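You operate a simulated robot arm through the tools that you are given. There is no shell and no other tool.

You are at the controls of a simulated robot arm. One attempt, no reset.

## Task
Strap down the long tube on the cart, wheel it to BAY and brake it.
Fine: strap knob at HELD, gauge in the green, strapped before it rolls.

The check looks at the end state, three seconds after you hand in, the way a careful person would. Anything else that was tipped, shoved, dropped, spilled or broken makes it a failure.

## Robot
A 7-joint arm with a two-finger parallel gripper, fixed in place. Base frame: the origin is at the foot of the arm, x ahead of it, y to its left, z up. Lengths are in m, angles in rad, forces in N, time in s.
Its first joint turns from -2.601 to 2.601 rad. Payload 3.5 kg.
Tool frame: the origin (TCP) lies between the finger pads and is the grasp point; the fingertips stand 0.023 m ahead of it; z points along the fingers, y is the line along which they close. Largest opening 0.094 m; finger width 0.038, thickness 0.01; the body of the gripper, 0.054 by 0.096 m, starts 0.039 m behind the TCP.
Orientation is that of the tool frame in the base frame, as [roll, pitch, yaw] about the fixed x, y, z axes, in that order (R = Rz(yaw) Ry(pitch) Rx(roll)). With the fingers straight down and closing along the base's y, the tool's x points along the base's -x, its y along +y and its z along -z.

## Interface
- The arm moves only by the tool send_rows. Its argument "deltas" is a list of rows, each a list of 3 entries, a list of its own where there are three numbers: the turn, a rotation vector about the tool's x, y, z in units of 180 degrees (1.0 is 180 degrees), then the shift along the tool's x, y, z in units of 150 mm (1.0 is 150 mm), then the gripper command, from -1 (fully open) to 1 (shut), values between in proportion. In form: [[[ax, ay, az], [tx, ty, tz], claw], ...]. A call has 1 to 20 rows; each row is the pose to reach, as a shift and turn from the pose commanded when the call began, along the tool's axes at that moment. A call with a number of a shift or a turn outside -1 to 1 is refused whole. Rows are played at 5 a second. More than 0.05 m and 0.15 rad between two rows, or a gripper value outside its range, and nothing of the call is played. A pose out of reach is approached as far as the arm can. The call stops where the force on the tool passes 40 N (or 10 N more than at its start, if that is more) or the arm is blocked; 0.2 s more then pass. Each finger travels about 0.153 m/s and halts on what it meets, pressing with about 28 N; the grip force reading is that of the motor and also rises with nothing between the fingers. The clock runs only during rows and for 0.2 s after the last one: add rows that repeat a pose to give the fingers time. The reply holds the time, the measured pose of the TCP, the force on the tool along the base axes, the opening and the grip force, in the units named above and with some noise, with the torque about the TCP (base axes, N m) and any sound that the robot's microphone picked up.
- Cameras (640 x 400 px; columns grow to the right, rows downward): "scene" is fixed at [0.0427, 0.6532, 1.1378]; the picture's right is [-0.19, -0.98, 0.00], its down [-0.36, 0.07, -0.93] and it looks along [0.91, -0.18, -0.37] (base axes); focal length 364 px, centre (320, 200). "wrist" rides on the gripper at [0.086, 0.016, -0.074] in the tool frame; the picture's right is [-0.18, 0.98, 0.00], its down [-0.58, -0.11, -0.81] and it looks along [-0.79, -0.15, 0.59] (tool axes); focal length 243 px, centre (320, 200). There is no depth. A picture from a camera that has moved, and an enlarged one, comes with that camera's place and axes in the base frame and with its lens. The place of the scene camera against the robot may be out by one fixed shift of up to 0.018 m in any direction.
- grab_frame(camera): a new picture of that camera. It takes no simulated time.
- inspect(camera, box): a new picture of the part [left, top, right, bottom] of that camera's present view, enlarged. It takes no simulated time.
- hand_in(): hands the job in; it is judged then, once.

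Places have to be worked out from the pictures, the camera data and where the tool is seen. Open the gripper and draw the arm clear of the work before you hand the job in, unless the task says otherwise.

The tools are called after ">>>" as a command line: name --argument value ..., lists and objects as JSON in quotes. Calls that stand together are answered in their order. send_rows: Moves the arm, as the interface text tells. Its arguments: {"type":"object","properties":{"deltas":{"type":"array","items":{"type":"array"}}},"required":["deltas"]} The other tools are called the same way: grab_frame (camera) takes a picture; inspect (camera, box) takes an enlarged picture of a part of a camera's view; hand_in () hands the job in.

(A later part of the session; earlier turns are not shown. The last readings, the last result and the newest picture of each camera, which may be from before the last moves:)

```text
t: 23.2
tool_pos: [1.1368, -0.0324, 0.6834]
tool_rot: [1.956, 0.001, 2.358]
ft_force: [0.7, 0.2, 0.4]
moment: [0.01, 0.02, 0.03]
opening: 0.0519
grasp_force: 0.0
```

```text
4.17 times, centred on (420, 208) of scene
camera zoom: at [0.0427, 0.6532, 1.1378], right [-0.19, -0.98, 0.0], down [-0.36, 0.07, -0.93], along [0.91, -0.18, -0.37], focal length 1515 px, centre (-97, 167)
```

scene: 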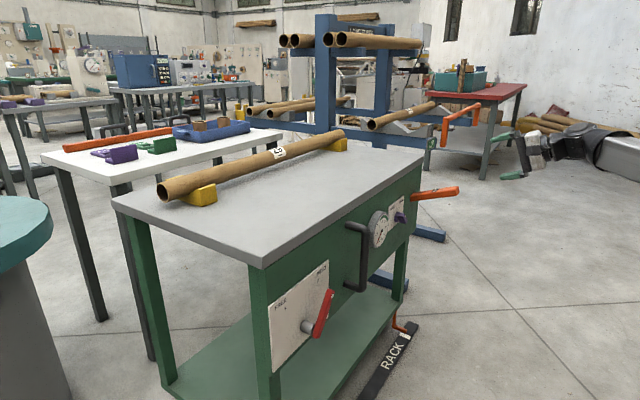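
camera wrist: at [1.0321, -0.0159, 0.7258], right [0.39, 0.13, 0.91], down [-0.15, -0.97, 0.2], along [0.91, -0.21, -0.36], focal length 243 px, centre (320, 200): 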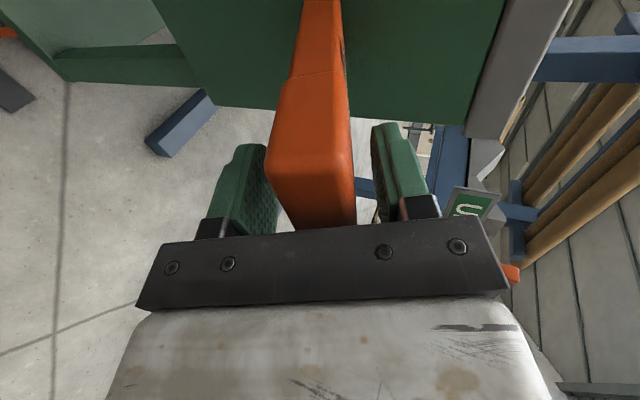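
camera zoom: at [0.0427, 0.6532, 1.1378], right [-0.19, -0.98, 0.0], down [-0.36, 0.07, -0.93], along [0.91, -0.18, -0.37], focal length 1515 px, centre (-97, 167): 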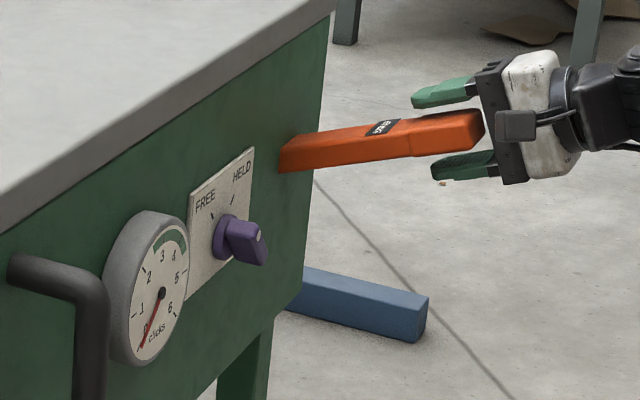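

The lever is caged and the gauge is still at 0. I now push the lever down along its arc, about 0.5 rad, and listen for clicks.

>>> send_rows --deltas '[[[-0.0159, 0, 0], [0, -0.045, 0.001], -0.1], [[-0.0318, 0, 0], [0, -0.09, 0.0045], -0.1], [[-0.0477, 0, 0], [0, -0.1345, 0.01], -0.1], [[-0.0637, 0, 0], [0, -0.1788, 0.018], -0.1], [[-0.0796, 0, 0], [0, -0.2226, 0.028], -0.1], [[-0.0955, 0, 0], [0, -0.266, 0.04], -0.1], [[-0.1114, 0, 0], [0, -0.3086, 0.0545], -0.1], [[-0.1273, 0, 0], [0, -0.3505, 0.071], -0.1], [[-0.1432, 0, 0], [0, -0.3915, 0.09], -0.1], [[-0.1592, 0, 0], [0, -0.4315, 0.11], -0.1]]'

>>> grab_frame --camera "wrist"

>>> inspect --camera "scene" --box '[360, 160, 480, 256]'

```text
t: 25.4
tool_pos: [1.131, -0.0366, 0.6153]
tool_rot: [1.452, 0.002, 2.357]
ft_force: [2.6, 0.1, 5.1]
moment: [-0.02, 0.23, 0.0]
opening: 0.0536
grasp_force: 2.1
```

```text
taken
camera wrist: at [1.0167, -0.0299, 0.6235], right [0.05, -0.21, 0.98], down [-0.14, -0.97, -0.2], along [0.99, -0.13, -0.08], focal length 243 px, centre (320, 200)
```

wrist: 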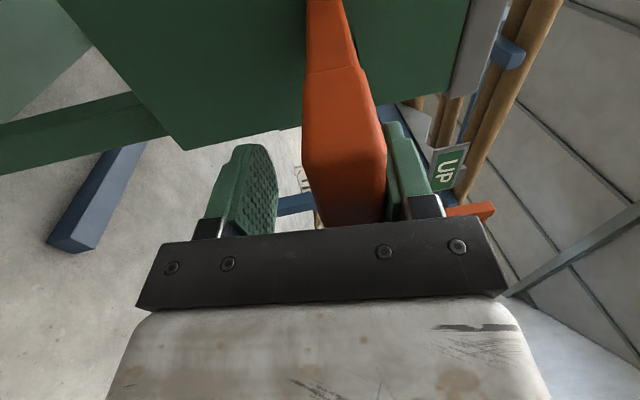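

```text
4.17 times, centred on (420, 208) of scene
camera zoom: at [0.0427, 0.6532, 1.1378], right [-0.19, -0.98, 0.0], down [-0.36, 0.07, -0.93], along [0.91, -0.18, -0.37], focal length 1515 px, centre (-97, 167)
```

zoom: 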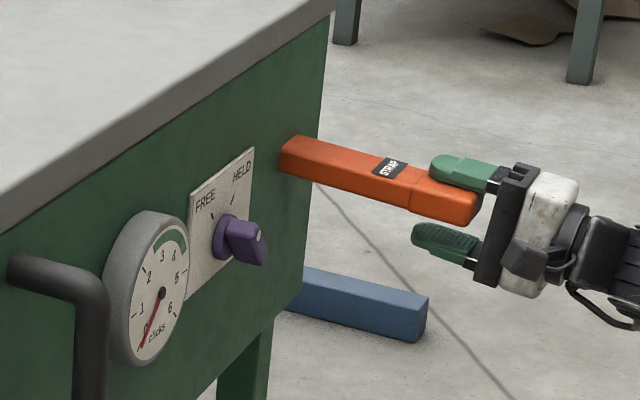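

The lever follows down easily (5 N), with no click yet and the gauge at 0. I continue the downward stroke.

>>> send_rows --deltas '[[[-0.0159, 0, 0], [0, -0.045, 0.001], -0.1], [[-0.0318, 0, 0], [0, -0.09, 0.0045], -0.1], [[-0.0477, 0, 0], [0, -0.1345, 0.01], -0.1], [[-0.0637, 0, 0], [0, -0.1788, 0.018], -0.1], [[-0.0796, 0, 0], [0, -0.2226, 0.028], -0.1], [[-0.0955, 0, 0], [0, -0.266, 0.04], -0.1]]'

>>> inspect --camera "scene" --box '[360, 160, 480, 256]'

```text
t: 26.9
tool_pos: [1.1374, -0.0312, 0.5816]
tool_rot: [1.151, 0.001, 2.356]
ft_force: [1.3, -0.5, 32.0]
moment: [-0.27, 1.15, 0.12]
opening: 0.0643
grasp_force: 14.3
```

```text
4.17 times, centred on (420, 208) of scene
camera zoom: at [0.0427, 0.6532, 1.1378], right [-0.19, -0.98, 0.0], down [-0.36, 0.07, -0.93], along [0.91, -0.18, -0.37], focal length 1515 px, centre (-97, 167)
```

zoom: 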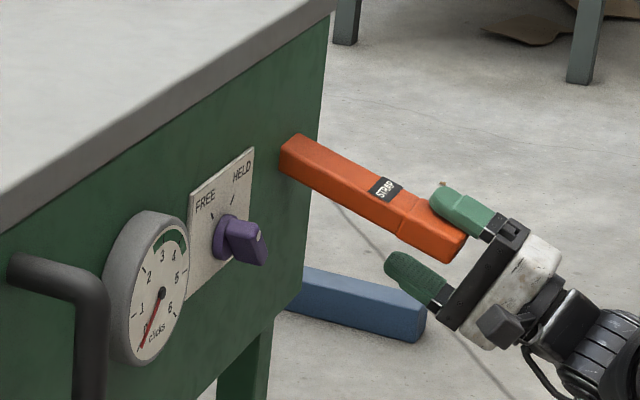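

The lever hit its lower stop (32 N) without a click or gauge change. I raise it back to the top and watch the gauge and sounds.

>>> send_rows --deltas '[[[0.0318, 0, 0], [0, 0.09, 0.0045], -0.1], [[0.0637, 0, 0], [0, 0.179, 0.018], -0.1], [[0.0955, 0, 0], [0, 0.266, 0.04], -0.1], [[0.1273, 0, 0], [0, 0.3505, 0.071], -0.1], [[0.1592, 0, 0], [0, 0.4315, 0.11], -0.1], [[0.191, 0, 0], [0, 0.508, 0.157], -0.1], [[0.2228, 0, 0], [0, 0.58, 0.212], -0.1], [[0.2546, 0, 0], [0, 0.6456, 0.273], -0.1]]'

>>> inspect --camera "scene" --box '[360, 160, 480, 256]'

```text
t: 28.6
tool_pos: [1.1371, -0.0333, 0.682]
tool_rot: [1.956, 0.003, 2.354]
ft_force: [0.1, 0.6, -0.7]
moment: [0.0, 0.03, 0.02]
opening: 0.0519
grasp_force: 0.0
```

```text
4.17 times, centred on (420, 208) of scene
camera zoom: at [0.0427, 0.6532, 1.1378], right [-0.19, -0.98, 0.0], down [-0.36, 0.07, -0.93], along [0.91, -0.18, -0.37], focal length 1515 px, centre (-97, 167)
```

zoom: 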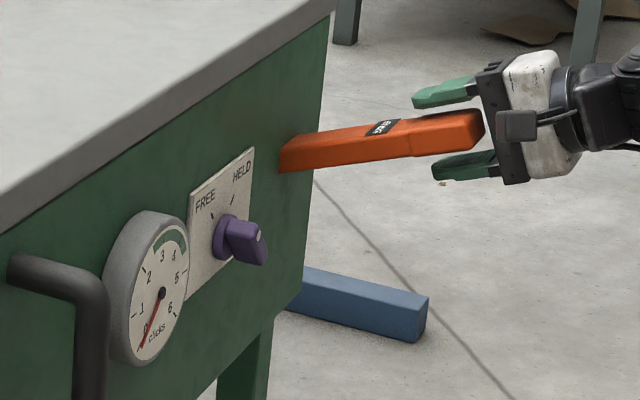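

No gain with the knob at FREE, so the knob must go to HELD before pumping. I open, back away from the lever, level the tool and move in front of the purple knob for a look.

>>> send_rows --deltas '[[[0, 0, 0], [0, 0, 0], -1], [[0, 0, 0], [0, 0, 0], -1], [[0, 0, 0], [0, 0, -0.2], -1], [[0, 0, 0], [0, 0, -0.4], -1], [[0, 0, 0], [0, 0, -0.6], -1], [[0, 0, 0], [0, 0, -0.8], -1]]'

>>> send_rows --deltas '[[[-0.02, 0, 0], [0.2, -0.1, 0], -1], [[-0.04, 0, 0], [0.4, -0.2, 0], -1], [[-0.06, 0, 0], [0.6, -0.3, 0], -1], [[-0.08, 0, 0], [0.8, -0.4, 0], -1], [[-0.1, 0, 0], [0.9, -0.5, 0], -1], [[-0.1226, 0, 0], [0.95, -0.55, 0], -1], [[-0.1226, 0, 0], [0.95, -0.55, 0], -1]]'

>>> grab_frame --camera "wrist"

>>> inspect --camera "scene" --box '[360, 160, 480, 256]'

```text
t: 30.1
tool_pos: [1.0592, -0.1121, 0.7262]
tool_rot: [1.956, 0.002, 2.357]
ft_force: [-0.2, 0.8, -0.2]
moment: [0.04, -0.02, 0.0]
opening: 0.0939
grasp_force: 0.0
```

```text
t: 31.6
tool_pos: [0.9349, -0.032, 0.6499]
tool_rot: [1.569, 0.002, 2.355]
ft_force: [-1.0, 0.9, 0.2]
moment: [-0.01, -0.02, 0.02]
opening: 0.094
grasp_force: 0.1
```

```text
taken
camera wrist: at [0.822, -0.0241, 0.6661], right [0.13, -0.13, 0.98], down [-0.16, -0.98, -0.11], along [0.98, -0.14, -0.15], focal length 243 px, centre (320, 200)
```

wrist: 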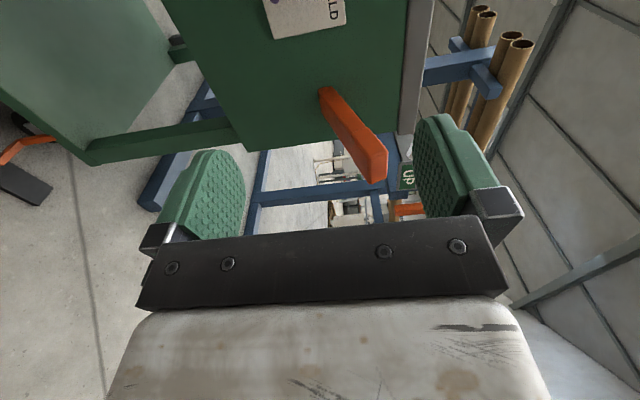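

```text
4.17 times, centred on (420, 208) of scene
camera zoom: at [0.0427, 0.6532, 1.1378], right [-0.19, -0.98, 0.0], down [-0.36, 0.07, -0.93], along [0.91, -0.18, -0.37], focal length 1515 px, centre (-97, 167)
```

zoom: 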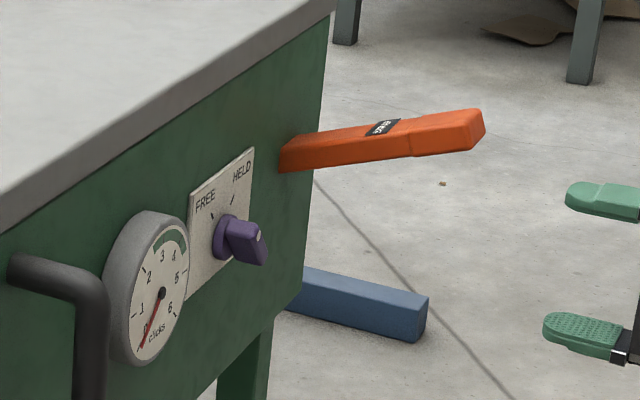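

The lever stays up by itself. I move 4 cm left and 8 cm closer so the knob comes into the wrist view.

>>> send_rows --deltas '[[[0, 0, 0], [0.1, -0.03, 0.13], -1], [[0, 0, 0], [0.2, -0.06, 0.26], -1], [[0, 0, 0], [0.287, -0.087, 0.4], -1], [[0, 0, 0], [0.287, -0.087, 0.53], -1], [[0, 0, 0], [0.287, -0.087, 0.53], -1]]'

>>> grab_frame --camera "wrist"

>>> inspect --camera "wrist" --box '[240, 0, 400, 140]'

>>> inspect --camera "scene" --box '[370, 170, 470, 250]'

```text
t: 32.9
tool_pos: [0.962, 0.0564, 0.6377]
tool_rot: [1.569, 0.001, 2.355]
ft_force: [0.1, 1.0, 0.4]
moment: [0.01, 0.03, -0.03]
opening: 0.0936
grasp_force: 0.1
```

```text
taken
camera wrist: at [0.8488, 0.0645, 0.6539], right [0.13, -0.13, 0.98], down [-0.16, -0.98, -0.11], along [0.98, -0.14, -0.15], focal length 243 px, centre (320, 200)
```

wrist: 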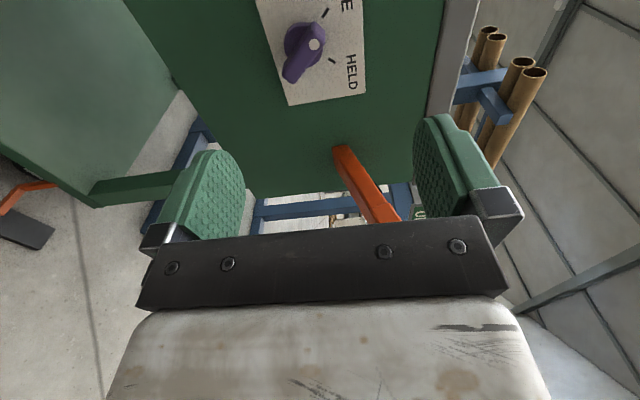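

```text
2.86 times, centred on (320, 70) of wrist
camera zoom: at [0.8488, 0.0645, 0.6539], right [0.13, -0.13, 0.98], down [-0.16, -0.98, -0.11], along [0.98, -0.14, -0.15], focal length 693 px, centre (320, 571)
```

zoom: 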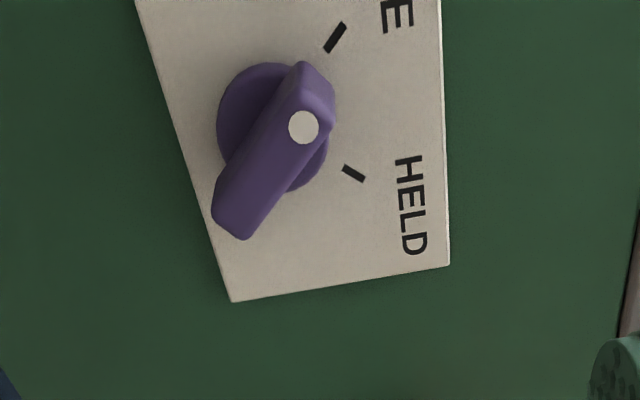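

```text
5.00 times, centred on (420, 210) of scene
camera zoom: at [0.0427, 0.6532, 1.1378], right [-0.19, -0.98, 0.0], down [-0.36, 0.07, -0.93], along [0.91, -0.18, -0.37], focal length 1818 px, centre (-180, 150)
```

zoom: 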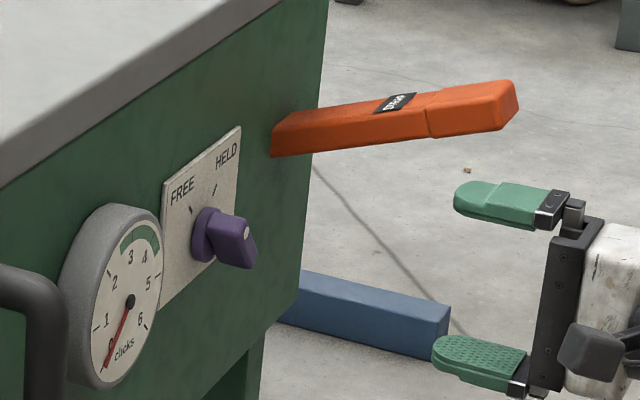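

The view is clear: the knob bar points to FREE about 40° left of vertical, with HELD about 40° to the right; knob centre is roughly e=0.645, z=0.622. I roll the tool so the fingers close across the bar.

>>> send_rows --deltas '[[[0, 0, -0.04514], [-0.037, -0.105, 0], -1], [[0, 0, -0.09028], [-0.037, -0.105, 0], -1], [[0, 0, -0.13542], [-0.037, -0.105, 0], -1], [[0, 0, -0.18056], [-0.037, -0.105, 0], -1], [[0, 0, -0.2257], [-0.037, -0.105, 0], -1], [[0, 0, -0.27084], [-0.037, -0.105, 0], -1], [[0, 0, -0.31598], [-0.037, -0.105, 0], -1], [[0, 0, -0.36112], [-0.037, -0.105, 0], -1], [[0, 0, -0.40626], [-0.037, -0.105, 0], -1], [[0, 0, -0.4514], [-0.037, -0.105, 0], -1], [[0, 0, -0.49654], [-0.037, -0.105, 0], -1], [[0, 0, -0.54168], [-0.037, -0.105, 0], -1], [[0, 0, -0.58682], [-0.037, -0.105, 0], -1], [[0, 0, -0.63196], [-0.037, -0.105, 0], -1], [[0, 0, -0.6771], [-0.037, -0.105, 0], -1], [[0, 0, -0.7222], [-0.037, -0.105, 0], -1]]'

>>> grab_frame --camera "wrist"

>>> inspect --camera "scene" --box '[370, 170, 470, 250]'

```text
t: 36.2
tool_pos: [0.9659, 0.0496, 0.6214]
tool_rot: [-1.57, 0.871, -0.783]
ft_force: [0.2, 0.1, -0.3]
moment: [-0.01, -0.01, 0.02]
opening: 0.0943
grasp_force: 0.0
```

```text
taken
camera wrist: at [0.944, -0.0326, 0.5455], right [-0.61, 0.61, -0.49], down [-0.78, -0.36, 0.51], along [0.14, 0.7, 0.7], focal length 243 px, centre (320, 200)
```

wrist: 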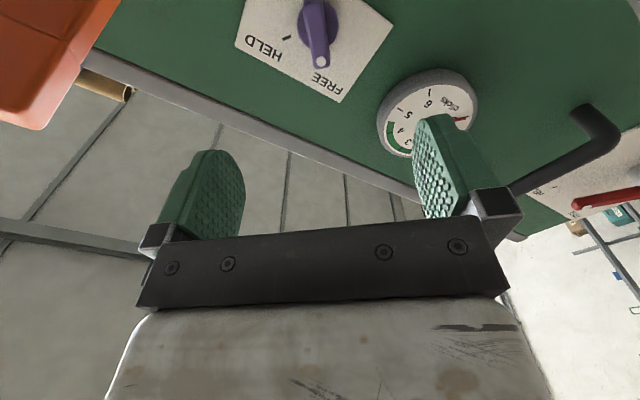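

```text
5.00 times, centred on (420, 210) of scene
camera zoom: at [0.0427, 0.6532, 1.1378], right [-0.19, -0.98, 0.0], down [-0.36, 0.07, -0.93], along [0.91, -0.18, -0.37], focal length 1818 px, centre (-180, 150)
```

zoom: 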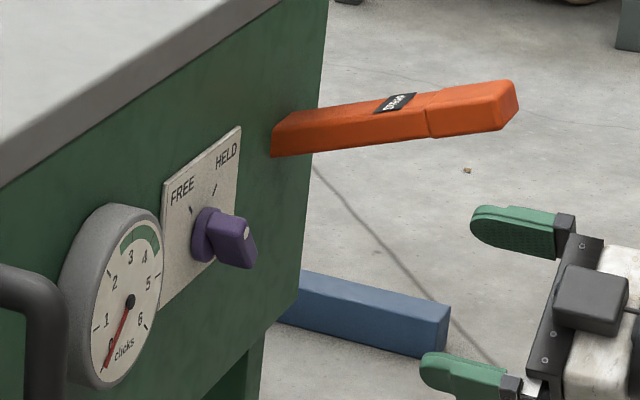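

The bar lies squarely between the fingers along the tool axis. I advance 13.5 cm so the fingertips straddle the knob bar.

>>> send_rows --deltas '[[[0, 0, 0], [0, 0, 0.2], -1], [[0, 0, 0], [0, 0, 0.4], -1], [[0, 0, 0], [0, 0, 0.55], -1], [[0, 0, 0], [0, 0, 0.7], -1], [[0, 0, 0], [0, 0, 0.8], -1], [[0, 0, 0], [0, 0, 0.9], -1], [[0, 0, 0], [0, 0, 0.9], -1]]'

>>> grab_frame --camera "wrist"

>>> inspect --camera "scene" --box '[370, 170, 470, 250]'

```text
t: 37.9
tool_pos: [1.0614, 0.1465, 0.6209]
tool_rot: [-1.568, 0.871, -0.784]
ft_force: [0.3, 0.9, -1.0]
moment: [0.02, 0.02, -0.04]
opening: 0.0939
grasp_force: 0.1
```

```text
taken
camera wrist: at [1.04, 0.0628, 0.5455], right [-0.62, 0.62, -0.49], down [-0.78, -0.37, 0.51], along [0.14, 0.7, 0.7], focal length 243 px, centre (320, 200)
```

wrist: 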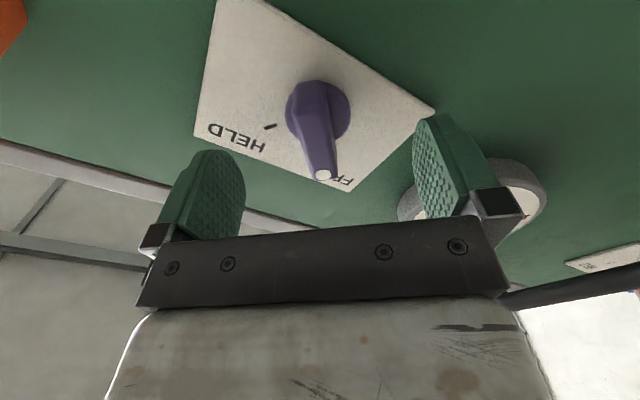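

```text
5.00 times, centred on (420, 210) of scene
camera zoom: at [0.0427, 0.6532, 1.1378], right [-0.19, -0.98, 0.0], down [-0.36, 0.07, -0.93], along [0.91, -0.18, -0.37], focal length 1818 px, centre (-180, 150)
```

zoom: 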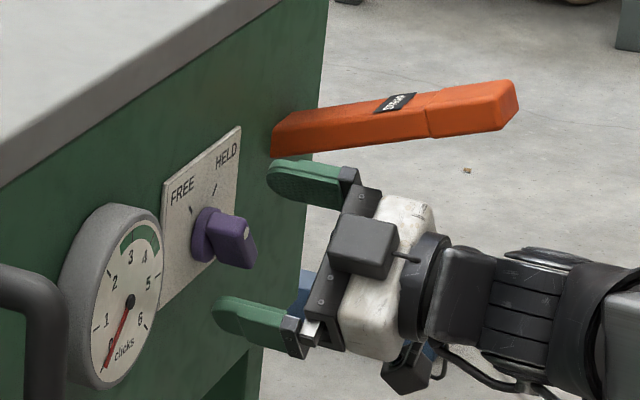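

The knob's front face is still about 18 mm ahead of the TCP, so I advance another 18 mm and close on the bar.

>>> send_rows --deltas '[[[0, 0, 0], [0, 0, 0.06], -1], [[0, 0, 0], [0, 0, 0.12], -1], [[0, 0, 0], [0, 0, 0.12], -1], [[0, 0, 0], [0, 0, 0.12], 0.2], [[0, 0, 0], [0, 0, 0.12], 0.6], [[0, 0, 0], [0, 0, 0.12], 1], [[0, 0, 0], [0, 0, 0.12], 1]]'

>>> grab_frame --camera "wrist"

>>> inspect --camera "scene" --box '[370, 170, 470, 250]'

```text
t: 39.5
tool_pos: [1.076, 0.1593, 0.6232]
tool_rot: [-1.566, 0.874, -0.784]
ft_force: [14.1, -4.6, 16.5]
moment: [-0.48, 0.51, -0.26]
opening: 0.016
grasp_force: 44.9
```

```text
taken
camera wrist: at [1.0532, 0.0754, 0.5457], right [-0.61, 0.62, -0.49], down [-0.78, -0.36, 0.51], along [0.14, 0.7, 0.7], focal length 243 px, centre (320, 200)
```

wrist: 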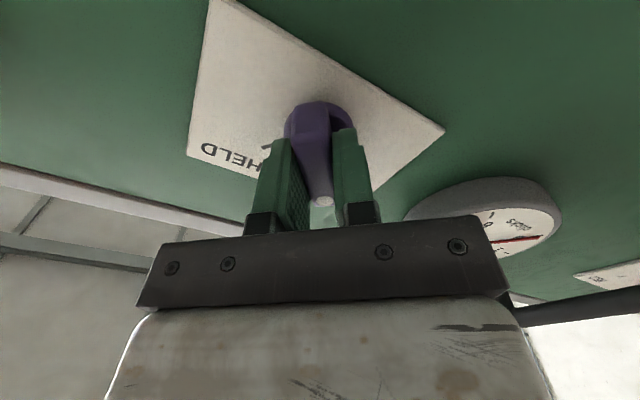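

```text
5.00 times, centred on (420, 210) of scene
camera zoom: at [0.0427, 0.6532, 1.1378], right [-0.19, -0.98, 0.0], down [-0.36, 0.07, -0.93], along [0.91, -0.18, -0.37], focal length 1818 px, centre (-180, 150)
```

zoom: 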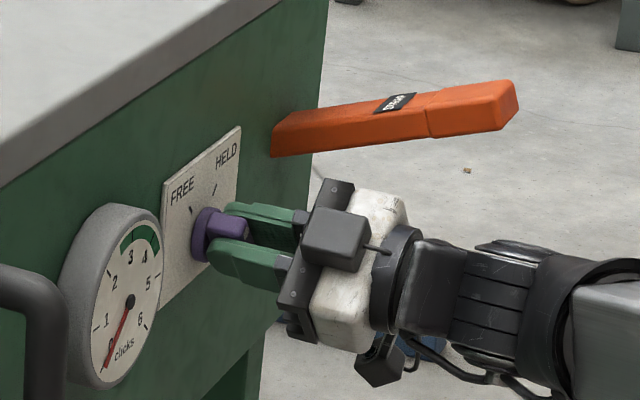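

The bar is gripped (16 mm), with a small side pull of about 3 mm. I relieve that and turn the knob clockwise about 80° toward HELD.

>>> send_rows --deltas '[[[0, 0, 0], [0, -0.02, 0], 1], [[0, 0, 0.0318], [0, -0.02, 0], 1], [[0, 0, 0.0636], [0, -0.02, 0], 1], [[0, 0, 0.0954], [0, -0.02, 0], 1], [[0, 0, 0.1272], [0, -0.02, 0], 1], [[0, 0, 0.159], [0, -0.02, 0], 1], [[0, 0, 0.1908], [0, -0.02, 0], 1], [[0, 0, 0.2226], [0, -0.02, 0], 1], [[0, 0, 0.2544], [0, -0.02, 0], 1], [[0, 0, 0.2862], [0, -0.02, 0], 1], [[0, 0, 0.318], [0, -0.02, 0], 1], [[0, 0, 0.3498], [0, -0.02, 0], 1], [[0, 0, 0.3816], [0, -0.02, 0], 1], [[0, 0, 0.4134], [0, -0.02, 0], 1], [[0, 0, 0.4444], [0, -0.02, 0], 1], [[0, 0, 0.4444], [0, -0.02, 0], 1]]'

>>> grab_frame --camera "wrist"

>>> inspect --camera "scene" --box '[370, 170, 470, 250]'

```text
t: 42.6
tool_pos: [1.0781, 0.156, 0.6221]
tool_rot: [1.573, 0.896, 2.357]
ft_force: [8.0, -3.2, -9.2]
moment: [0.19, -0.22, 0.71]
opening: 0.0158
grasp_force: 45.1
stopped in row 15: the force on the tool passed its limit at 40 N (the readings are from after the stop); the commanded pose is now the measured one
```

```text
taken
camera wrist: at [0.9777, 0.1507, 0.5653], right [-0.46, 0.47, 0.76], down [-0.26, -0.89, 0.39], along [0.85, -0.02, 0.53], focal length 243 px, centre (320, 200)
```

wrist: 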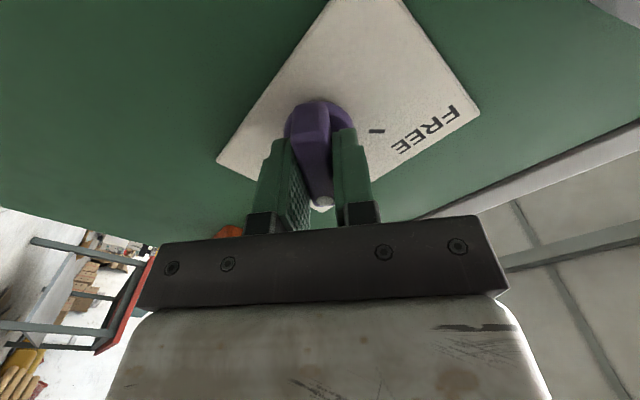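

```text
5.00 times, centred on (420, 210) of scene
camera zoom: at [0.0427, 0.6532, 1.1378], right [-0.19, -0.98, 0.0], down [-0.36, 0.07, -0.93], along [0.91, -0.18, -0.37], focal length 1818 px, centre (-180, 150)
```

zoom: 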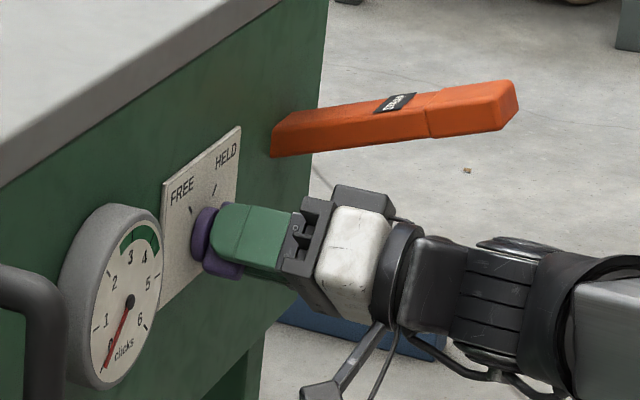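

The knob turned about 79° and met resistance at the end, likely the HELD stop. I release, back away and look at the pointer.

>>> send_rows --deltas '[[[0, 0, 0], [0, 0, 0], 0.5], [[0, 0, 0], [0, 0, 0], -0.5], [[0, 0, 0], [0, 0, 0], -1], [[0, 0, 0], [0, 0, 0], -1], [[0, 0, 0], [0, 0, -0.2], -1], [[0, 0, 0], [0, 0, -0.4], -1], [[0, 0, 0], [0, 0, -0.6], -1], [[0, 0, 0], [0, 0, -0.8], -1], [[0, 0, 0], [0, 0, -1.0], -1]]'

>>> inspect --camera "scene" --box '[370, 180, 430, 240]'

>>> grab_frame --camera "wrist"

```text
t: 44.6
tool_pos: [0.9682, 0.0486, 0.624]
tool_rot: [1.571, 0.897, 2.355]
ft_force: [-1.0, -0.7, 0.5]
moment: [0.01, 0.04, -0.03]
opening: 0.0942
grasp_force: 0.1
```

```text
6.67 times, centred on (400, 210) of scene
camera zoom: at [0.0427, 0.6532, 1.1378], right [-0.19, -0.98, 0.0], down [-0.36, 0.07, -0.93], along [0.91, -0.18, -0.37], focal length 2424 px, centre (-213, 133)
```

zoom: 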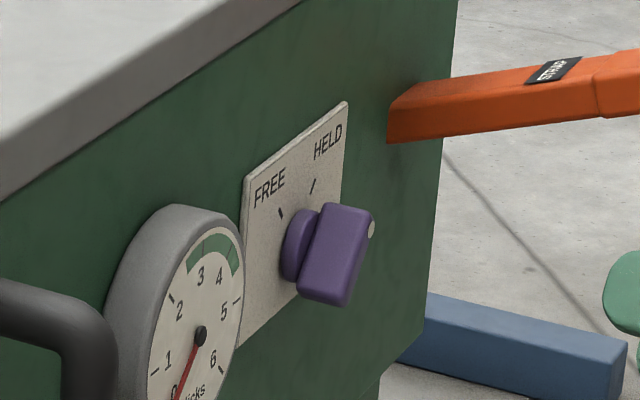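

```text
taken
camera wrist: at [0.869, 0.0433, 0.5665], right [-0.46, 0.46, 0.76], down [-0.26, -0.89, 0.39], along [0.85, -0.01, 0.53], focal length 243 px, centre (320, 200)
```

wrist: 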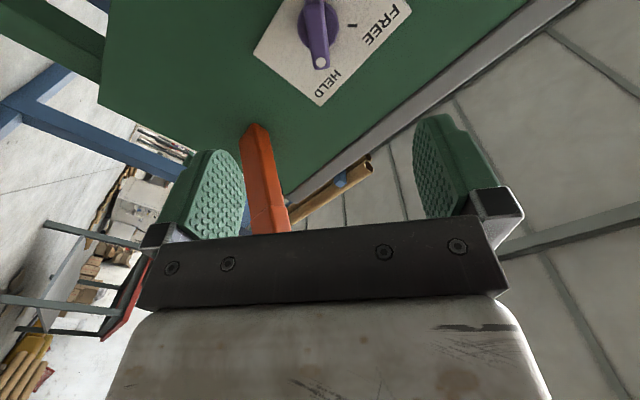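

The knob now points at HELD. I back off a little and return to the lever's standoff with the earlier orientation.

>>> send_rows --deltas '[[[0, 0, 0], [0, 0, -0.27], -1], [[0, 0, 0.0408], [-0.142, -0.056, -0.27], -1], [[0, 0, 0.0816], [-0.285, -0.112, -0.27], -1], [[0, 0, 0.1224], [-0.428, -0.169, -0.27], -1], [[0, 0, 0.1632], [-0.57, -0.225, -0.27], -1], [[0, 0, 0.204], [-0.713, -0.282, -0.27], -1], [[0, 0, 0.2448], [-0.856, -0.338, -0.27], -1], [[0, 0, 0.2856], [-1.0, -0.395, -0.27], -1], [[0, 0, 0.2856], [-1.0, -0.395, -0.27], -1]]'

```text
t: 46.6
tool_pos: [1.0408, -0.0786, 0.7029]
tool_rot: [1.573, -0.001, 2.355]
ft_force: [0.6, -0.3, 0.1]
moment: [-0.03, -0.03, -0.04]
opening: 0.0941
grasp_force: 0.0
```

At (1.041, -0.079, 0.703) with the tool level. I tilt back to the lever's angle at the previous standoff, then slide in and cage the lever.

>>> send_rows --deltas '[[[0.03, 0, 0], [-0.06, 0.04, -0.018], -1], [[0.06, 0, 0], [-0.12, 0.08, -0.035], -1], [[0.09, 0, 0], [-0.18, 0.12, -0.053], -1], [[0.1226, 0, 0], [-0.245, 0.155, -0.071], -1], [[0.1226, 0, 0], [-0.245, 0.155, -0.071], -1]]'

>>> send_rows --deltas '[[[0, 0, 0], [0, 0, 0.15], -1], [[0, 0, 0], [0, 0, 0.3], -1], [[0, 0, 0], [0, 0, 0.45], -1], [[0, 0, 0], [0, 0, 0.6], -1], [[0, 0, 0], [0, 0, 0.7], -1], [[0, 0, 0], [0, 0, 0.78], -1], [[0, 0, 0], [0, 0, 0.78], -0.5], [[0, 0, 0], [0, 0, 0.78], -0.1], [[0, 0, 0], [0, 0, 0.78], -0.1]]'

>>> grab_frame --camera "wrist"

>>> inspect --camera "scene" --box '[360, 160, 480, 256]'

```text
t: 47.9
tool_pos: [1.0585, -0.1109, 0.7272]
tool_rot: [1.96, 0.001, 2.353]
ft_force: [1.1, -0.6, 0.3]
moment: [0.01, 0.01, 0.0]
opening: 0.094
grasp_force: 0.0
```

```text
t: 49.9
tool_pos: [1.1354, -0.0346, 0.6847]
tool_rot: [1.956, 0.0, 2.352]
ft_force: [-0.4, -0.8, 0.6]
moment: [-0.02, 0.02, 0.0]
opening: 0.0517
grasp_force: 0.0
```

```text
taken
camera wrist: at [1.0297, -0.0176, 0.7272], right [0.39, 0.13, 0.91], down [-0.15, -0.97, 0.2], along [0.91, -0.21, -0.36], focal length 243 px, centre (320, 200)
```

wrist: 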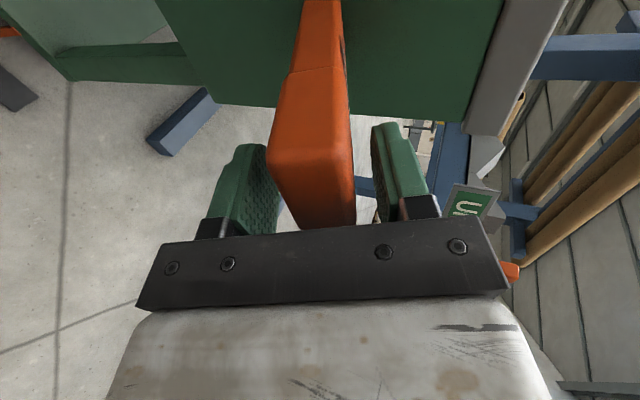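

```text
4.17 times, centred on (420, 208) of scene
camera zoom: at [0.0427, 0.6532, 1.1378], right [-0.19, -0.98, 0.0], down [-0.36, 0.07, -0.93], along [0.91, -0.18, -0.37], focal length 1515 px, centre (-97, 167)
```

zoom: 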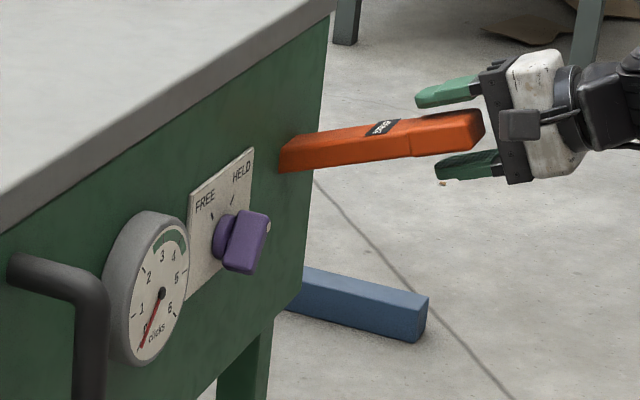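

Caged again with the knob at HELD and the gauge at 0. I make one downward stroke.

>>> send_rows --deltas '[[[-0.0255, 0, 0], [0, -0.072, 0.003], -0.1], [[-0.0509, 0, 0], [0, -0.1434, 0.0115], -0.1], [[-0.0764, 0, 0], [0, -0.214, 0.026], -0.1], [[-0.1019, 0, 0], [0, -0.283, 0.046], -0.1], [[-0.1273, 0, 0], [0, -0.3505, 0.071], -0.1], [[-0.1528, 0, 0], [0, -0.4156, 0.102], -0.1], [[-0.1783, 0, 0], [0, -0.478, 0.1375], -0.1], [[-0.2037, 0, 0], [0, -0.5375, 0.178], -0.1], [[-0.2228, 0, 0], [0, -0.58, 0.212], -0.1], [[-0.2355, 0, 0], [0, -0.607, 0.235], -0.1]]'

>>> inspect --camera "scene" --box '[360, 160, 480, 256]'

```text
t: 52.0
tool_pos: [1.1338, -0.0345, 0.5875]
tool_rot: [1.217, 0.0, 2.352]
ft_force: [0.1, 0.8, 6.7]
moment: [-0.06, 0.2, -0.02]
opening: 0.0544
grasp_force: 2.9
```

```text
4.17 times, centred on (420, 208) of scene
camera zoom: at [0.0427, 0.6532, 1.1378], right [-0.19, -0.98, 0.0], down [-0.36, 0.07, -0.93], along [0.91, -0.18, -0.37], focal length 1515 px, centre (-97, 167)
```

zoom: 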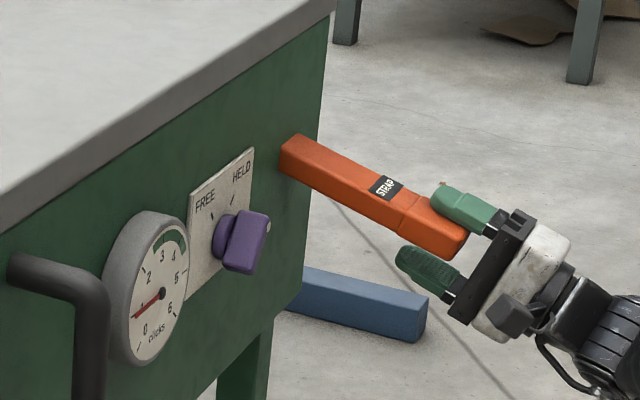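

The gauge went to 1 with one down stroke. I raise the lever back up and check that it holds.

>>> send_rows --deltas '[[[0.0255, 0, 0], [0, 0.072, 0.003], -0.1], [[0.0509, 0, 0], [0, 0.1434, 0.0115], -0.1], [[0.0764, 0, 0], [0, 0.214, 0.026], -0.1], [[0.1019, 0, 0], [0, 0.283, 0.046], -0.1], [[0.1273, 0, 0], [0, 0.3505, 0.071], -0.1], [[0.1528, 0, 0], [0, 0.4156, 0.102], -0.1], [[0.1783, 0, 0], [0, 0.478, 0.1375], -0.1], [[0.2037, 0, 0], [0, 0.5375, 0.178], -0.1], [[0.2228, 0, 0], [0, 0.58, 0.212], -0.1], [[0.2355, 0, 0], [0, 0.607, 0.235], -0.1]]'

>>> inspect --camera "scene" --box '[360, 160, 480, 256]'

```text
t: 54.2
tool_pos: [1.1363, -0.0356, 0.6817]
tool_rot: [1.957, -0.001, 2.352]
ft_force: [-0.8, -0.5, 0.4]
moment: [-0.01, -0.01, 0.03]
opening: 0.0517
grasp_force: 0.2
```

```text
4.17 times, centred on (420, 208) of scene
camera zoom: at [0.0427, 0.6532, 1.1378], right [-0.19, -0.98, 0.0], down [-0.36, 0.07, -0.93], along [0.91, -0.18, -0.37], focal length 1515 px, centre (-97, 167)
```

zoom: 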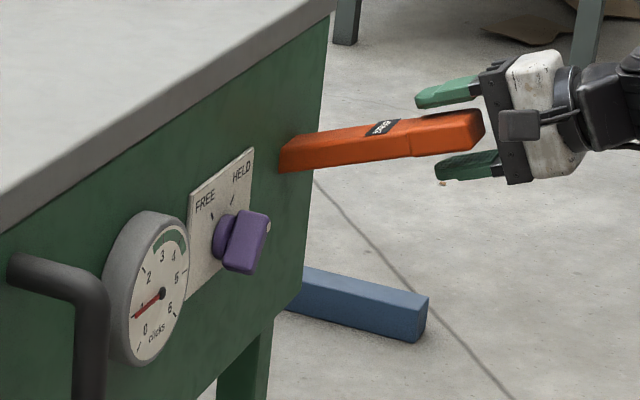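

The gauge holds at 1. I make a second full stroke, down and up.

>>> send_rows --deltas '[[[-0.0255, 0, 0], [0, -0.072, 0.003], -0.1], [[-0.0509, 0, 0], [0, -0.1434, 0.0115], -0.1], [[-0.0764, 0, 0], [0, -0.214, 0.026], -0.1], [[-0.1019, 0, 0], [0, -0.283, 0.046], -0.1], [[-0.1273, 0, 0], [0, -0.3505, 0.071], -0.1], [[-0.1528, 0, 0], [0, -0.4156, 0.102], -0.1], [[-0.1783, 0, 0], [0, -0.478, 0.1375], -0.1], [[-0.2037, 0, 0], [0, -0.5375, 0.178], -0.1], [[-0.2228, 0, 0], [0, -0.58, 0.212], -0.1], [[-0.2355, 0, 0], [0, -0.607, 0.235], -0.1]]'

>>> send_rows --deltas '[[[0.0255, 0, 0], [0, 0.072, 0.003], -0.1], [[0.0509, 0, 0], [0, 0.1434, 0.0115], -0.1], [[0.0764, 0, 0], [0, 0.214, 0.026], -0.1], [[0.1019, 0, 0], [0, 0.283, 0.046], -0.1], [[0.1273, 0, 0], [0, 0.3505, 0.071], -0.1], [[0.1528, 0, 0], [0, 0.4156, 0.102], -0.1], [[0.1783, 0, 0], [0, 0.478, 0.1375], -0.1], [[0.2037, 0, 0], [0, 0.5375, 0.178], -0.1], [[0.2228, 0, 0], [0, 0.58, 0.212], -0.1], [[0.2355, 0, 0], [0, 0.607, 0.235], -0.1]]'

>>> inspect --camera "scene" --box '[360, 160, 480, 256]'

```text
t: 56.5
tool_pos: [1.1335, -0.0348, 0.5848]
tool_rot: [1.213, 0.0, 2.353]
ft_force: [0.0, 0.6, 7.3]
moment: [-0.07, 0.22, -0.02]
opening: 0.0543
grasp_force: 3.5
```

```text
t: 58.6
tool_pos: [1.1352, -0.0355, 0.6833]
tool_rot: [1.96, 0.001, 2.355]
ft_force: [-0.3, 0.0, -0.3]
moment: [-0.02, -0.01, 0.01]
opening: 0.0518
grasp_force: 0.1
```

```text
4.17 times, centred on (420, 208) of scene
camera zoom: at [0.0427, 0.6532, 1.1378], right [-0.19, -0.98, 0.0], down [-0.36, 0.07, -0.93], along [0.91, -0.18, -0.37], focal length 1515 px, centre (-97, 167)
```

zoom: 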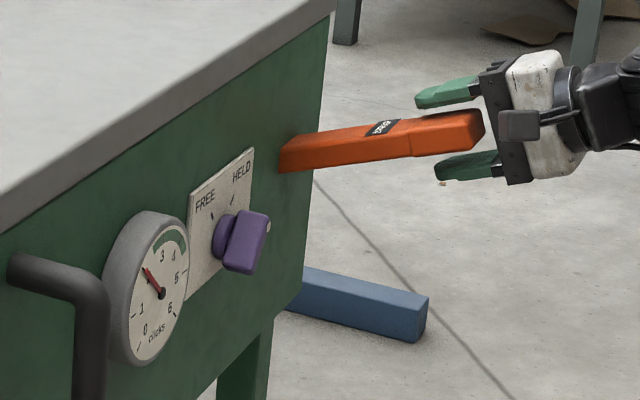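

The gauge reads 2. A third full stroke next.

>>> send_rows --deltas '[[[-0.0255, 0, 0], [0, -0.072, 0.003], -0.1], [[-0.0509, 0, 0], [0, -0.1434, 0.0115], -0.1], [[-0.0764, 0, 0], [0, -0.214, 0.026], -0.1], [[-0.1019, 0, 0], [0, -0.283, 0.046], -0.1], [[-0.1273, 0, 0], [0, -0.3505, 0.071], -0.1], [[-0.1528, 0, 0], [0, -0.4156, 0.102], -0.1], [[-0.1783, 0, 0], [0, -0.478, 0.1375], -0.1], [[-0.2037, 0, 0], [0, -0.5375, 0.178], -0.1], [[-0.2228, 0, 0], [0, -0.58, 0.212], -0.1], [[-0.2355, 0, 0], [0, -0.607, 0.235], -0.1]]'

>>> send_rows --deltas '[[[0.0255, 0, 0], [0, 0.072, 0.003], -0.1], [[0.0509, 0, 0], [0, 0.1434, 0.0115], -0.1], [[0.0764, 0, 0], [0, 0.214, 0.026], -0.1], [[0.1019, 0, 0], [0, 0.283, 0.046], -0.1], [[0.1273, 0, 0], [0, 0.3505, 0.071], -0.1], [[0.1528, 0, 0], [0, 0.4156, 0.102], -0.1], [[0.1783, 0, 0], [0, 0.478, 0.1375], -0.1], [[0.2037, 0, 0], [0, 0.5375, 0.178], -0.1], [[0.2228, 0, 0], [0, 0.58, 0.212], -0.1], [[0.2355, 0, 0], [0, 0.607, 0.235], -0.1]]'

>>> inspect --camera "scene" --box '[365, 200, 425, 260]'

>>> grab_frame --camera "scene"

```text
t: 60.9
tool_pos: [1.1338, -0.036, 0.586]
tool_rot: [1.215, 0.0, 2.352]
ft_force: [0.8, 0.1, 5.9]
moment: [-0.05, 0.19, 0.03]
opening: 0.0545
grasp_force: 3.0
```

```text
t: 63.0
tool_pos: [1.1346, -0.0351, 0.6818]
tool_rot: [1.958, 0.0, 2.353]
ft_force: [-0.1, -0.3, -0.3]
moment: [0.01, 0.01, 0.01]
opening: 0.0517
grasp_force: 0.1
```

```text
6.67 times, centred on (395, 230) of scene
camera zoom: at [0.0427, 0.6532, 1.1378], right [-0.19, -0.98, 0.0], down [-0.36, 0.07, -0.93], along [0.91, -0.18, -0.37], focal length 2424 px, centre (-180, 0)
```

zoom: 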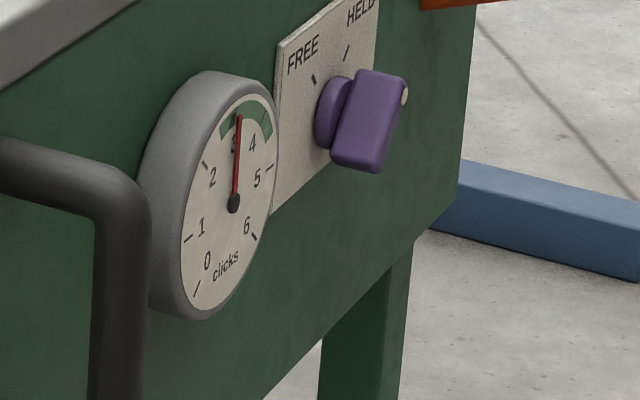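

```text
taken
```

scene: 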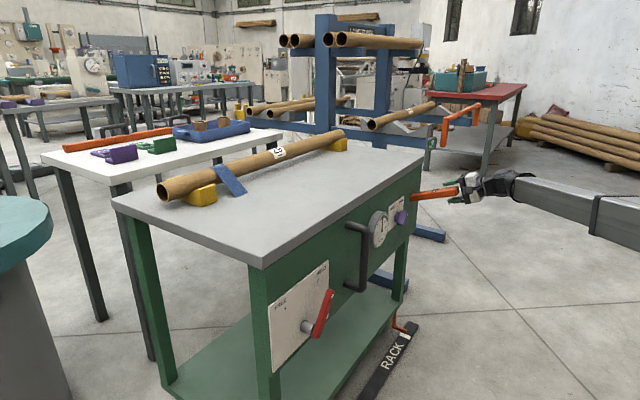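

The gauge reads 3, inside the green, and a blue strap now lies over the tube. I open, back away from the lever and travel left in front of the cart toward the red brake lever.

>>> send_rows --deltas '[[[0, 0, 0], [0, 0, 0], -1], [[0, 0, 0], [0, 0, 0], -1], [[0, 0, 0], [0, 0, -0.2], -1], [[0, 0, 0], [0, 0, -0.4], -1], [[0, 0, 0], [0, 0, -0.6], -1], [[0, 0, 0], [0, 0, -0.8], -1]]'

>>> send_rows --deltas '[[[-0.02, 0, 0], [0.2, -0.1, 0], -1], [[-0.04, 0, 0], [0.4, -0.2, 0], -1], [[-0.06, 0, 0], [0.6, -0.3, 0], -1], [[-0.08, 0, 0], [0.8, -0.4, 0], -1], [[-0.1, 0, 0], [0.9, -0.5, 0], -1], [[-0.1226, 0, 0], [1.0, -0.55, 0], -1]]'

>>> send_rows --deltas '[[[0, 0, -0.04], [0.2, 0, 0], -1], [[0, 0, -0.08], [0.4, 0, 0], -1], [[0, 0, -0.12], [0.6, 0, 0], -1], [[0, 0, -0.16], [0.8, 0, 0], -1], [[0, 0, -0.2], [1.0, 0, 0], -1], [[0, 0, -0.2], [1.0, 0, 0], -1]]'

>>> grab_frame --camera "wrist"

```text
t: 64.5
tool_pos: [1.0564, -0.1153, 0.7276]
tool_rot: [1.958, -0.001, 2.355]
ft_force: [-0.6, -0.1, 1.4]
moment: [0.01, -0.01, -0.01]
opening: 0.0941
grasp_force: 0.0
```

```text
t: 65.8
tool_pos: [0.9285, -0.0282, 0.651]
tool_rot: [1.571, 0.0, 2.352]
ft_force: [-0.1, -0.5, -0.4]
moment: [0.0, 0.0, 0.02]
opening: 0.094
grasp_force: 0.0
```

```text
t: 67.2
tool_pos: [0.824, 0.0792, 0.6528]
tool_rot: [1.571, 0.631, 2.355]
ft_force: [-0.9, 0.2, -0.6]
moment: [-0.03, 0.02, 0.0]
opening: 0.0941
grasp_force: 0.1
```

```text
taken
camera wrist: at [0.7148, 0.0825, 0.6152], right [-0.3, 0.31, 0.9], down [-0.19, -0.95, 0.26], along [0.93, -0.1, 0.35], focal length 243 px, centre (320, 200)
```

wrist: 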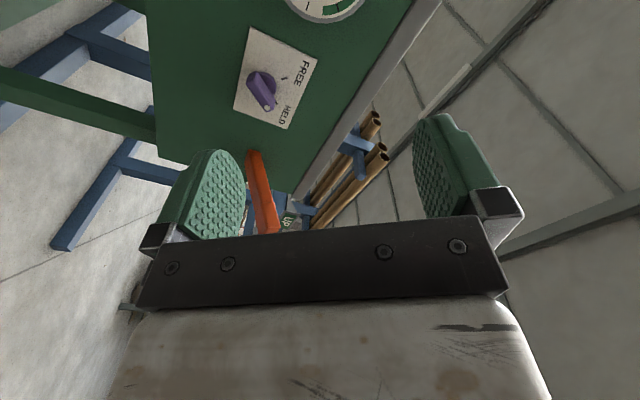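

Facing the panel at e≈0.53. I continue left about 0.36 m in two moves toward the red lever.

>>> send_rows --deltas '[[[0, 0, 0], [0.2, 0.145, 0], -1], [[0, 0, 0], [0.4, 0.29, 0], -1], [[0, 0, 0], [0.6, 0.436, 0], -1], [[0, 0, 0], [0.8, 0.581, 0], -1], [[0, 0, 0], [0.971, 0.706, 0], -1]]'

>>> send_rows --deltas '[[[0, 0, -0.02], [0.2, 0.145, 0], -1], [[0, 0, -0.04], [0.4, 0.29, 0], -1], [[0, 0, -0.06], [0.6, 0.436, 0], -1], [[0, 0, -0.0778], [0.8, 0.581, 0], -1], [[0, 0, -0.0778], [0.971, 0.706, 0], -1], [[0, 0, -0.0778], [0.971, 0.706, 0], -1]]'

>>> grab_frame --camera "wrist"

>>> grab_frame --camera "scene"

```text
t: 68.5
tool_pos: [0.6951, 0.2055, 0.6553]
tool_rot: [1.573, 0.629, 2.355]
ft_force: [0.4, -0.4, -0.3]
moment: [-0.03, 0.01, 0.01]
opening: 0.0942
grasp_force: 0.0
```

```text
t: 69.8
tool_pos: [0.5669, 0.3328, 0.6531]
tool_rot: [1.575, 0.872, 2.355]
ft_force: [-0.1, 0.1, 0.4]
moment: [0.01, -0.02, 0.0]
opening: 0.0938
grasp_force: 0.0
```

```text
taken
camera wrist: at [0.4668, 0.3285, 0.5978], right [-0.45, 0.45, 0.77], down [-0.25, -0.89, 0.38], along [0.86, -0.02, 0.51], focal length 243 px, centre (320, 200)
```

wrist: 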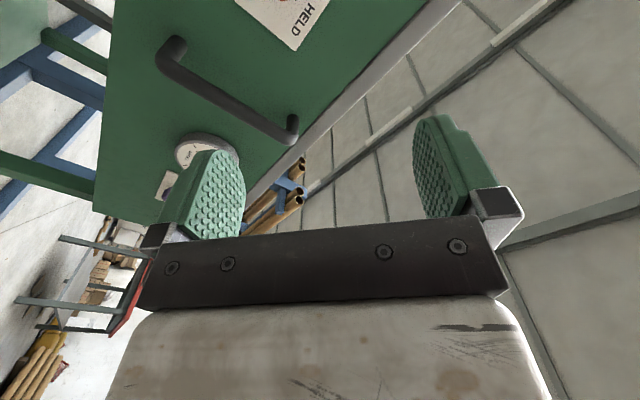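

```text
taken
```

scene: 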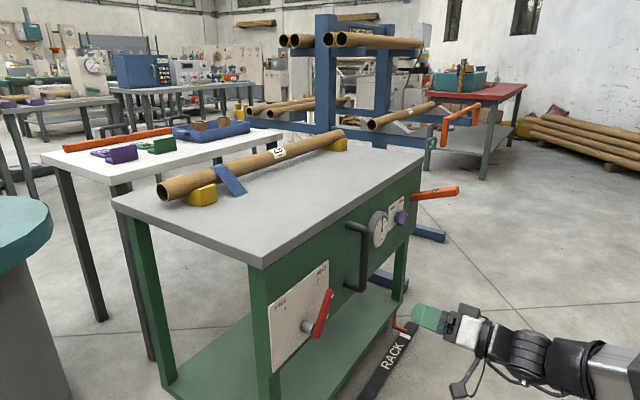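

I'm in front of the brake plate. I lower 5 cm and move 10 cm in so the red lever comes into view.

>>> send_rows --deltas '[[[0, 0, 0], [0.128, -0.107, 0.1], -1], [[0, 0, 0], [0.255, -0.214, 0.3], -1], [[0, 0, 0], [0.255, -0.214, 0.5], -1], [[0, 0, 0], [0.255, -0.214, 0.65], -1], [[0, 0, 0], [0.255, -0.214, 0.65], -1]]'

>>> grab_frame --camera "wrist"

>>> inspect --camera "scene" --box '[260, 240, 420, 380]'

```text
t: 71.0
tool_pos: [0.6383, 0.4007, 0.6035]
tool_rot: [1.575, 0.874, 2.356]
ft_force: [-0.5, 0.4, -0.5]
moment: [-0.02, -0.03, -0.03]
opening: 0.0935
grasp_force: 0.1
```

```text
taken
camera wrist: at [0.5372, 0.3967, 0.5471], right [-0.45, 0.45, 0.77], down [-0.25, -0.89, 0.38], along [0.86, -0.02, 0.51], focal length 243 px, centre (320, 200)
```

wrist: 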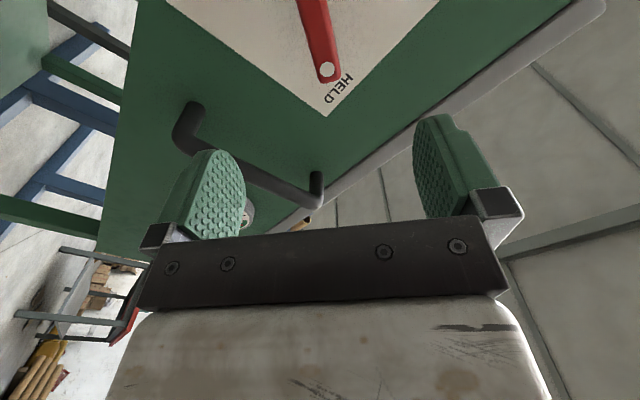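

```text
2.86 times, centred on (340, 310) of scene
camera zoom: at [0.0427, 0.6532, 1.1378], right [-0.19, -0.98, 0.0], down [-0.36, 0.07, -0.93], along [0.91, -0.18, -0.37], focal length 1039 px, centre (263, -114)
```

zoom: 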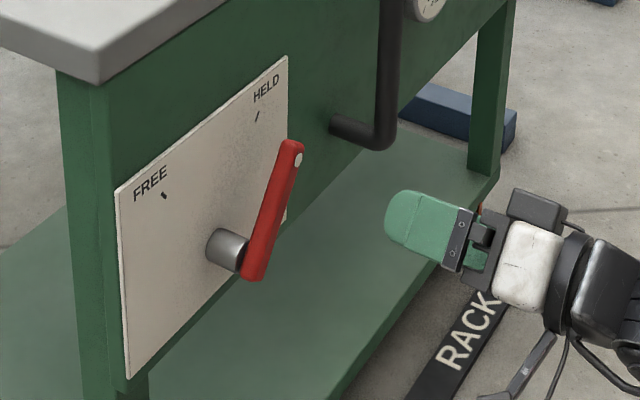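

The red lever lines up with the tool; its pivot is near e=0.119, z=0.553, with HELD and FREE at about ±41°. I centre on the lever 6 cm from the pivot and move in 13 cm.

>>> send_rows --deltas '[[[0, 0, 0], [0.069, 0.033, 0.1], -1], [[0, 0, 0], [0.069, 0.033, 0.3], -1], [[0, 0, 0], [0.069, 0.033, 0.45], -1], [[0, 0, 0], [0.069, 0.033, 0.6], -1], [[0, 0, 0], [0.069, 0.033, 0.7], -1], [[0, 0, 0], [0.069, 0.033, 0.7], -1]]'

>>> grab_frame --camera "wrist"

>>> inspect --camera "scene" --box '[260, 240, 420, 380]'

```text
t: 72.5
tool_pos: [0.7048, 0.485, 0.5975]
tool_rot: [1.573, 0.872, 2.355]
ft_force: [0.2, -0.2, -0.2]
moment: [0.01, 0.01, -0.01]
opening: 0.0939
grasp_force: 0.1
```

```text
taken
camera wrist: at [0.6046, 0.4797, 0.5414], right [-0.45, 0.45, 0.77], down [-0.25, -0.89, 0.38], along [0.86, -0.02, 0.51], focal length 243 px, centre (320, 200)
```

wrist: 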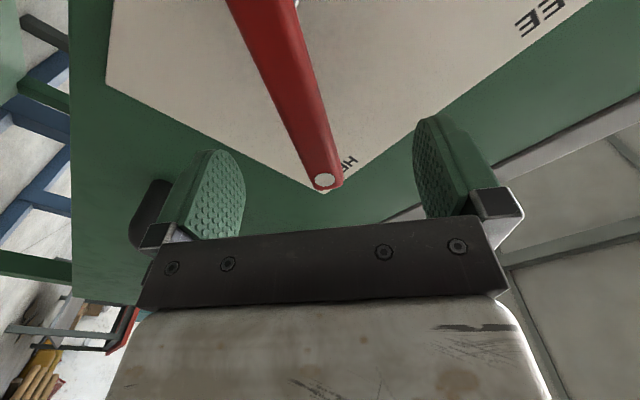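

```text
2.86 times, centred on (340, 310) of scene
camera zoom: at [0.0427, 0.6532, 1.1378], right [-0.19, -0.98, 0.0], down [-0.36, 0.07, -0.93], along [0.91, -0.18, -0.37], focal length 1039 px, centre (263, -114)
```

zoom: 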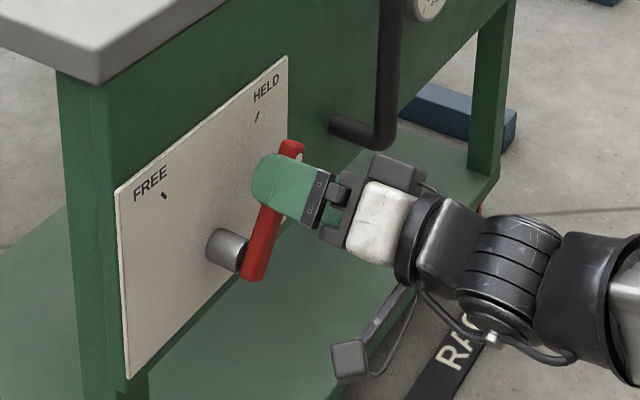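

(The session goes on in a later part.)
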